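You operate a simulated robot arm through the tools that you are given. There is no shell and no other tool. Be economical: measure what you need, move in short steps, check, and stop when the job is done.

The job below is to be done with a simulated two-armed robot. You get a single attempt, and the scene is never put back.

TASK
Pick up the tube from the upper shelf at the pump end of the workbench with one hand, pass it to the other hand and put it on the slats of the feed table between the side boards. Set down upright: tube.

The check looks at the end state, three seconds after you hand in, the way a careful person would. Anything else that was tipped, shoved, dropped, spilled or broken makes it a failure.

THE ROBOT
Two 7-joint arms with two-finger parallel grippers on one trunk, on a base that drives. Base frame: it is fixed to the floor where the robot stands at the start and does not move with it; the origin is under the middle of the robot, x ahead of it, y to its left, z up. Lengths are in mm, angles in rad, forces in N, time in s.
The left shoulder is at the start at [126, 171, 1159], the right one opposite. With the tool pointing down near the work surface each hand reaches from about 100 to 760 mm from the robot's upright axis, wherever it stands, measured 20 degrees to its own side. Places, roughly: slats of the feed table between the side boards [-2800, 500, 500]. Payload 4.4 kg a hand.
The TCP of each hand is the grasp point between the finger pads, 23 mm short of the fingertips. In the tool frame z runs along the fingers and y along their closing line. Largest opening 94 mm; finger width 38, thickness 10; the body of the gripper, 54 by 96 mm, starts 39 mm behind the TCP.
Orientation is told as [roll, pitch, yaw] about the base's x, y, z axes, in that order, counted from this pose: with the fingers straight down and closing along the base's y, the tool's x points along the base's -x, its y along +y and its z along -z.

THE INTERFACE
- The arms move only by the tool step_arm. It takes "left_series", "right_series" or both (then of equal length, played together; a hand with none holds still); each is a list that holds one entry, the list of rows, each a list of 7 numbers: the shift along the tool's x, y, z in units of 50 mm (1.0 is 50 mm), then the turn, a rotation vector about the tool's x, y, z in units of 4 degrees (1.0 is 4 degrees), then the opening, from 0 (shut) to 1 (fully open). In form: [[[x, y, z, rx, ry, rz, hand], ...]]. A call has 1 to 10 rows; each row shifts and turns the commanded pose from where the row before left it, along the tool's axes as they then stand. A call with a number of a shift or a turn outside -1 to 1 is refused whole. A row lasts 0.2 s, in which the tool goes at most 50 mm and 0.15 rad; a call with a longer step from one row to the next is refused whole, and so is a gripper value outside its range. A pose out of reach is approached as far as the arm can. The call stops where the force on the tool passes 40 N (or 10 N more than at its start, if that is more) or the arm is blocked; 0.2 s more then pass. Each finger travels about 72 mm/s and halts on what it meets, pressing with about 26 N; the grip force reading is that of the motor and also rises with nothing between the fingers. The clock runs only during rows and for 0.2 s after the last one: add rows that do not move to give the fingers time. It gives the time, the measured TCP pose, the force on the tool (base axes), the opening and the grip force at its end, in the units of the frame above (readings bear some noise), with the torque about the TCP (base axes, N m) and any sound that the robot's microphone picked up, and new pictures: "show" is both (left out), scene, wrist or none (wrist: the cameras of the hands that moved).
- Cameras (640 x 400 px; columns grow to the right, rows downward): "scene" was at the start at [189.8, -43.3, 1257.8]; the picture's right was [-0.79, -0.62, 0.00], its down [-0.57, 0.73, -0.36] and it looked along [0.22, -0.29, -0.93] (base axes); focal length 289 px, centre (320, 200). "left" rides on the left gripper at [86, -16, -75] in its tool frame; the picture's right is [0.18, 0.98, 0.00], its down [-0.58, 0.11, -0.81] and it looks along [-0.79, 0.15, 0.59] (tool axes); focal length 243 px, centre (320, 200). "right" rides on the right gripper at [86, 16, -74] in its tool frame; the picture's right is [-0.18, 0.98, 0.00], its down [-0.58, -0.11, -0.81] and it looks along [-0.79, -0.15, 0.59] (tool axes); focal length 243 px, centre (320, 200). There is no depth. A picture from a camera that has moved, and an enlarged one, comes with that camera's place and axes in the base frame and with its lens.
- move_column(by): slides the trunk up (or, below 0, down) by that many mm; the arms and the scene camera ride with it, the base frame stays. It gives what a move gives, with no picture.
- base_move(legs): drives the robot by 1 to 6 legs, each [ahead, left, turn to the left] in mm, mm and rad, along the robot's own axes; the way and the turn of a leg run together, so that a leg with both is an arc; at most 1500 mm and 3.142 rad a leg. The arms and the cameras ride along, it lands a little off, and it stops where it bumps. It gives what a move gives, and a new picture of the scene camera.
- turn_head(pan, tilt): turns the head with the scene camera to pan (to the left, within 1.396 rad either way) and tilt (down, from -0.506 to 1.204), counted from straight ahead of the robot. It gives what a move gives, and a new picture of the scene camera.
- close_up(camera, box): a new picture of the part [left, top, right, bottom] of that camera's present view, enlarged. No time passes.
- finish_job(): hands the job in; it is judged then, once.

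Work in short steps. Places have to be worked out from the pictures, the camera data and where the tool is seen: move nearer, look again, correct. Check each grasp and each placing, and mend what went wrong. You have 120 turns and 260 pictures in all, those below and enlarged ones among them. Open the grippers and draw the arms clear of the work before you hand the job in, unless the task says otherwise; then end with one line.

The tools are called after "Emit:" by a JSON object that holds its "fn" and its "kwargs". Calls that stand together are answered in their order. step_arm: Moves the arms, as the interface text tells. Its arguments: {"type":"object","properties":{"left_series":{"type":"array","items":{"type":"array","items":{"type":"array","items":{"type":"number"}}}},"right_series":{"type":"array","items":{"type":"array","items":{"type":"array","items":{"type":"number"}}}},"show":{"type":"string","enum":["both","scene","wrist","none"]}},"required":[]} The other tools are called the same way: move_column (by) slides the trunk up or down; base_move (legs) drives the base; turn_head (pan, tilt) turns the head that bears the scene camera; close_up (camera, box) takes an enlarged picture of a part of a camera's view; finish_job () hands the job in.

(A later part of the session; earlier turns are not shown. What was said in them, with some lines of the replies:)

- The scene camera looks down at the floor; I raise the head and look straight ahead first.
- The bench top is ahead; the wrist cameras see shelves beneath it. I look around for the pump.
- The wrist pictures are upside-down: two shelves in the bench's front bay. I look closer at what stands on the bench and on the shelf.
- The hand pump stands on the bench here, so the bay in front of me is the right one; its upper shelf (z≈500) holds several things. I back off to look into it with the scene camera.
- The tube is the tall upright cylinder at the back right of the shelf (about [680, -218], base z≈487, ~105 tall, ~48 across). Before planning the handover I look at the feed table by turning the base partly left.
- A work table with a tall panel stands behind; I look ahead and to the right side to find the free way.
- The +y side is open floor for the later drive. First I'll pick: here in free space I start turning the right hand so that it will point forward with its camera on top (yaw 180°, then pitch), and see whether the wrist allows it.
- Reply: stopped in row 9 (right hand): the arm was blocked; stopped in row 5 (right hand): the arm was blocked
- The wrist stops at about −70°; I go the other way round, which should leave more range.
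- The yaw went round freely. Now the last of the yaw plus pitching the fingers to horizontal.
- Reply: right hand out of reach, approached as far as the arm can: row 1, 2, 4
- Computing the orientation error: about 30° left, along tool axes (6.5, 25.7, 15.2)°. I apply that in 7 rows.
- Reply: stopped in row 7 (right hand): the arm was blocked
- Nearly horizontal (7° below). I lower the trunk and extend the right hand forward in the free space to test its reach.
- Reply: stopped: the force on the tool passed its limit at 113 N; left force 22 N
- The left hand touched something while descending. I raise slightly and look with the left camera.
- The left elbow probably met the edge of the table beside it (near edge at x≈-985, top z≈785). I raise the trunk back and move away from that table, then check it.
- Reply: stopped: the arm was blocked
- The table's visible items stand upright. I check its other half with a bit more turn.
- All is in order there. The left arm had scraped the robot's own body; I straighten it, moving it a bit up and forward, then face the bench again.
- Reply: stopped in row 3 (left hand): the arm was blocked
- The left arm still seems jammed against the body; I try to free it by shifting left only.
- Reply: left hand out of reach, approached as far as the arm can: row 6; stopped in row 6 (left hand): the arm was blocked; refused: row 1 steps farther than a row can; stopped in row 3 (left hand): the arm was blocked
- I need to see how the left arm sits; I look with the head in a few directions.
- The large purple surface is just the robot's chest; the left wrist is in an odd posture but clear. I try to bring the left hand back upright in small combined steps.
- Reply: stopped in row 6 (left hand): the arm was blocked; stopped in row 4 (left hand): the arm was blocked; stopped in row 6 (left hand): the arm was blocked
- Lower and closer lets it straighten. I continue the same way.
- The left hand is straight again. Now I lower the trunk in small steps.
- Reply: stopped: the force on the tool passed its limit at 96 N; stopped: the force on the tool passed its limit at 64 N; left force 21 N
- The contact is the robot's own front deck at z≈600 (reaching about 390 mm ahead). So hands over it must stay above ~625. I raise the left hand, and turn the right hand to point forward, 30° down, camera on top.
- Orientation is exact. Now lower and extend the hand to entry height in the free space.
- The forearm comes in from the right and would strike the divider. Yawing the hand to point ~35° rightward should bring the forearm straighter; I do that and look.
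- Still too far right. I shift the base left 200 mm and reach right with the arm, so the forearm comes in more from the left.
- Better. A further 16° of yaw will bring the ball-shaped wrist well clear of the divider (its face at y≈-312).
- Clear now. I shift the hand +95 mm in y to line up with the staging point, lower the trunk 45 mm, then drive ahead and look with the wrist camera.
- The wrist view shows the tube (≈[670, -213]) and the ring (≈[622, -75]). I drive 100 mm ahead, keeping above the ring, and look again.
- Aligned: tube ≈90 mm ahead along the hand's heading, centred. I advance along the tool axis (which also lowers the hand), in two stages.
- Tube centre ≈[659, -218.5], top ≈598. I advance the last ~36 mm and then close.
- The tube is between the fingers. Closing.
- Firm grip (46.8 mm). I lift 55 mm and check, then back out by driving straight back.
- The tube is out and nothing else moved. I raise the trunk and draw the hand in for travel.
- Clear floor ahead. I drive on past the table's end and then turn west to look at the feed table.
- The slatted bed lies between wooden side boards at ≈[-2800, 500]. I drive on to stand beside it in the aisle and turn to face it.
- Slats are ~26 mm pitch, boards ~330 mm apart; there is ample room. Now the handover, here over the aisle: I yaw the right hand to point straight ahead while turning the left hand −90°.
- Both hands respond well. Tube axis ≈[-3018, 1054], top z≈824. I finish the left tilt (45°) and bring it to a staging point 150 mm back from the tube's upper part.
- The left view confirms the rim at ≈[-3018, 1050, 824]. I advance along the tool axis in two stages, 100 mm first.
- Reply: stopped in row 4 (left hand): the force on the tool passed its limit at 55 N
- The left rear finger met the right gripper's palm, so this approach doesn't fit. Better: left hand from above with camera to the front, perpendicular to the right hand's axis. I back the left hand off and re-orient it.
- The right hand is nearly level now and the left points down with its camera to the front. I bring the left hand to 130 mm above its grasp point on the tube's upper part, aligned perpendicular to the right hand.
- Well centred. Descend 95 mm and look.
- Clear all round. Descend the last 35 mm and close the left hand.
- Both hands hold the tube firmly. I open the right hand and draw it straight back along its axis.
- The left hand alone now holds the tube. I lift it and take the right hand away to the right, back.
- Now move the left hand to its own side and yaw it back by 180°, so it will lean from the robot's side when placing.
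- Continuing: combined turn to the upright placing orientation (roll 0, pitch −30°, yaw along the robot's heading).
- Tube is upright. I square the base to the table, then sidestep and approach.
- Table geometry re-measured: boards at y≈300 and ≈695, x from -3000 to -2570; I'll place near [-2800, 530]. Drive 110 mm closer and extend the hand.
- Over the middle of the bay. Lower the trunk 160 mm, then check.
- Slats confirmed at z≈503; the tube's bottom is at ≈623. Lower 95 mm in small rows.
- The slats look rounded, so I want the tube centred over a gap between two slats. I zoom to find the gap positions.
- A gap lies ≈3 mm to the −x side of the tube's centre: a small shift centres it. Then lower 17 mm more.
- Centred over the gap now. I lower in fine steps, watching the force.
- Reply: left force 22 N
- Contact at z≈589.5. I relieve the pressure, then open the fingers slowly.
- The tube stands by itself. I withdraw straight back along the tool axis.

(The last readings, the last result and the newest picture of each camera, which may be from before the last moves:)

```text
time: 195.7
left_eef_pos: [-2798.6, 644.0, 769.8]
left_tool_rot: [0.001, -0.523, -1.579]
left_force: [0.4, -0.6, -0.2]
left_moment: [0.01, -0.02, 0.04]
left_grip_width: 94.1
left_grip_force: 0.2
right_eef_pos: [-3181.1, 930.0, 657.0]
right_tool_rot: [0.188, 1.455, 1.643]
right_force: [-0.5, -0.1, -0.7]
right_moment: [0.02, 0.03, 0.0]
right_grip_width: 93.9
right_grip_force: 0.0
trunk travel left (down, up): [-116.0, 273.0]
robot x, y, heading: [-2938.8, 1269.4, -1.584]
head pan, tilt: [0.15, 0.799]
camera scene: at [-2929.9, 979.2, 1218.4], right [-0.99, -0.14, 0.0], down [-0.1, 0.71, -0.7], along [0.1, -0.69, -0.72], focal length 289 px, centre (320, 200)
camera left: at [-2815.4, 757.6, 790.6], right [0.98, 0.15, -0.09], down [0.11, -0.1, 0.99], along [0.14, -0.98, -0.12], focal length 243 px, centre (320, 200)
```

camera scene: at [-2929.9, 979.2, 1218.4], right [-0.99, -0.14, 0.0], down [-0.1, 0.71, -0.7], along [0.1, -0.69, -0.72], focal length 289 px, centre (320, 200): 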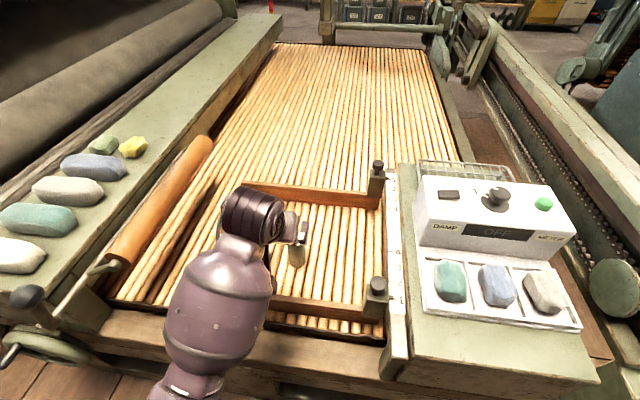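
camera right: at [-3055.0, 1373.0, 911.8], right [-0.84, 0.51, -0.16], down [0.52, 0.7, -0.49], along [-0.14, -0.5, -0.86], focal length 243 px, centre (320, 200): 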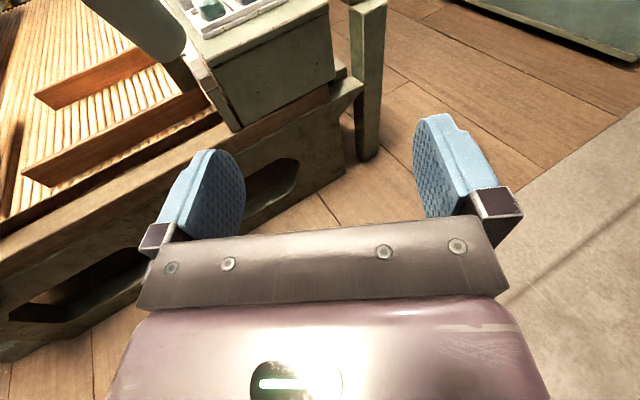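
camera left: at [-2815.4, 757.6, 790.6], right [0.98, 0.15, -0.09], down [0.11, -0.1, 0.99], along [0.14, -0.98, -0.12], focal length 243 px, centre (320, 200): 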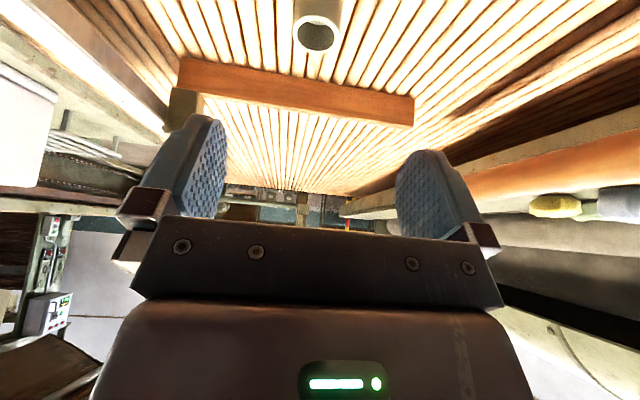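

The tube stands upright between the boards. I raise the trunk, drive back clear of the table, and check once more.

Emit:
{"fn": "move_column", "kwargs": {"by": 120}}

Emit:
{"fn": "base_move", "kwargs": {"legs": [[-220, 0, 0]]}}

Emit:
{"fn": "close_up", "kwargs": {"camera": "scene", "box": [180, 120, 420, 320]}}

```text
time: 197.2
left_eef_pos: [-2800.3, 646.4, 887.9]
left_tool_rot: [0.0, -0.521, -1.575]
left_force: [0.5, 0.1, -0.2]
left_moment: [-0.01, -0.01, 0.0]
left_grip_width: 94.0
left_grip_force: 0.2
right_eef_pos: [-3180.9, 930.2, 776.2]
right_tool_rot: [0.192, 1.452, 1.65]
right_force: [-0.3, 1.0, 0.3]
right_moment: [0.01, 0.01, 0.0]
right_grip_width: 93.8
right_grip_force: 0.1
trunk travel left (down, up): [-236.0, 153.0]
robot x, y, heading: [-2936.1, 1271.7, -1.584]
head pan, tilt: [0.15, 0.799]
```

```text
time: 198.8
left_eef_pos: [-2797.3, 856.6, 890.8]
left_tool_rot: [0.002, -0.524, -1.575]
left_force: [0.0, 0.7, 0.0]
left_moment: [-0.05, 0.02, 0.01]
left_grip_width: 93.7
left_grip_force: 0.1
right_eef_pos: [-3178.6, 1139.9, 777.0]
right_tool_rot: [0.189, 1.457, 1.648]
right_force: [1.1, -0.6, 0.1]
right_moment: [0.0, -0.01, 0.0]
right_grip_width: 93.8
right_grip_force: 0.0
trunk travel left (down, up): [-236.0, 153.0]
robot x, y, heading: [-2935.7, 1481.0, -1.578]
head pan, tilt: [0.15, 0.799]
camera scene: at [-2926.4, 1303.8, 1355.6], right [-0.99, -0.14, 0.0], down [-0.1, 0.71, -0.7], along [0.1, -0.69, -0.72], focal length 289 px, centre (320, 200)
```

scene: 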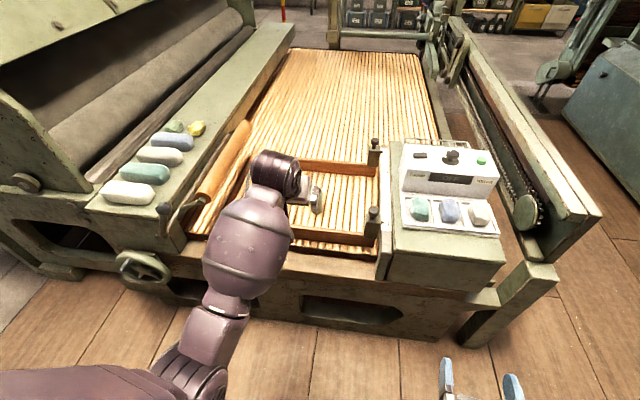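

```text
2.00 times, centred on (300, 220) of scene
camera zoom: at [-2926.4, 1303.8, 1355.6], right [-0.99, -0.14, 0.0], down [-0.1, 0.71, -0.7], along [0.1, -0.69, -0.72], focal length 578 px, centre (360, 160)
```

zoom: 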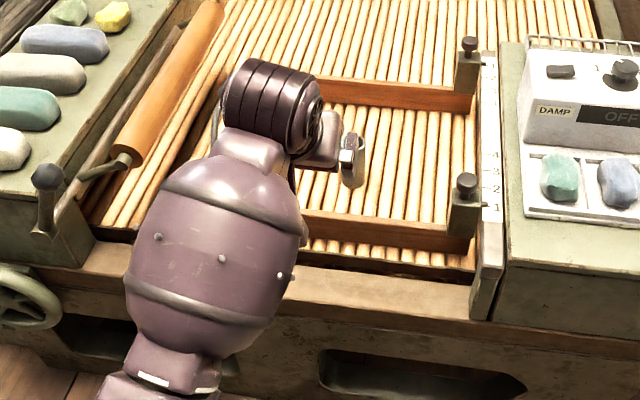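

The tube is upright on the slats between the boards, both grippers are open and clear of the table, and nothing around it moved.

Emit:
{"fn": "finish_job", "kwargs": {}}

```text
The job is handed in.
```

I picked the tube off the upper shelf with the right hand, passed it to the left, and stood it upright on the feed-table slats between the side boards. In the last pictures it was standing on its own with both grippers open and clear.
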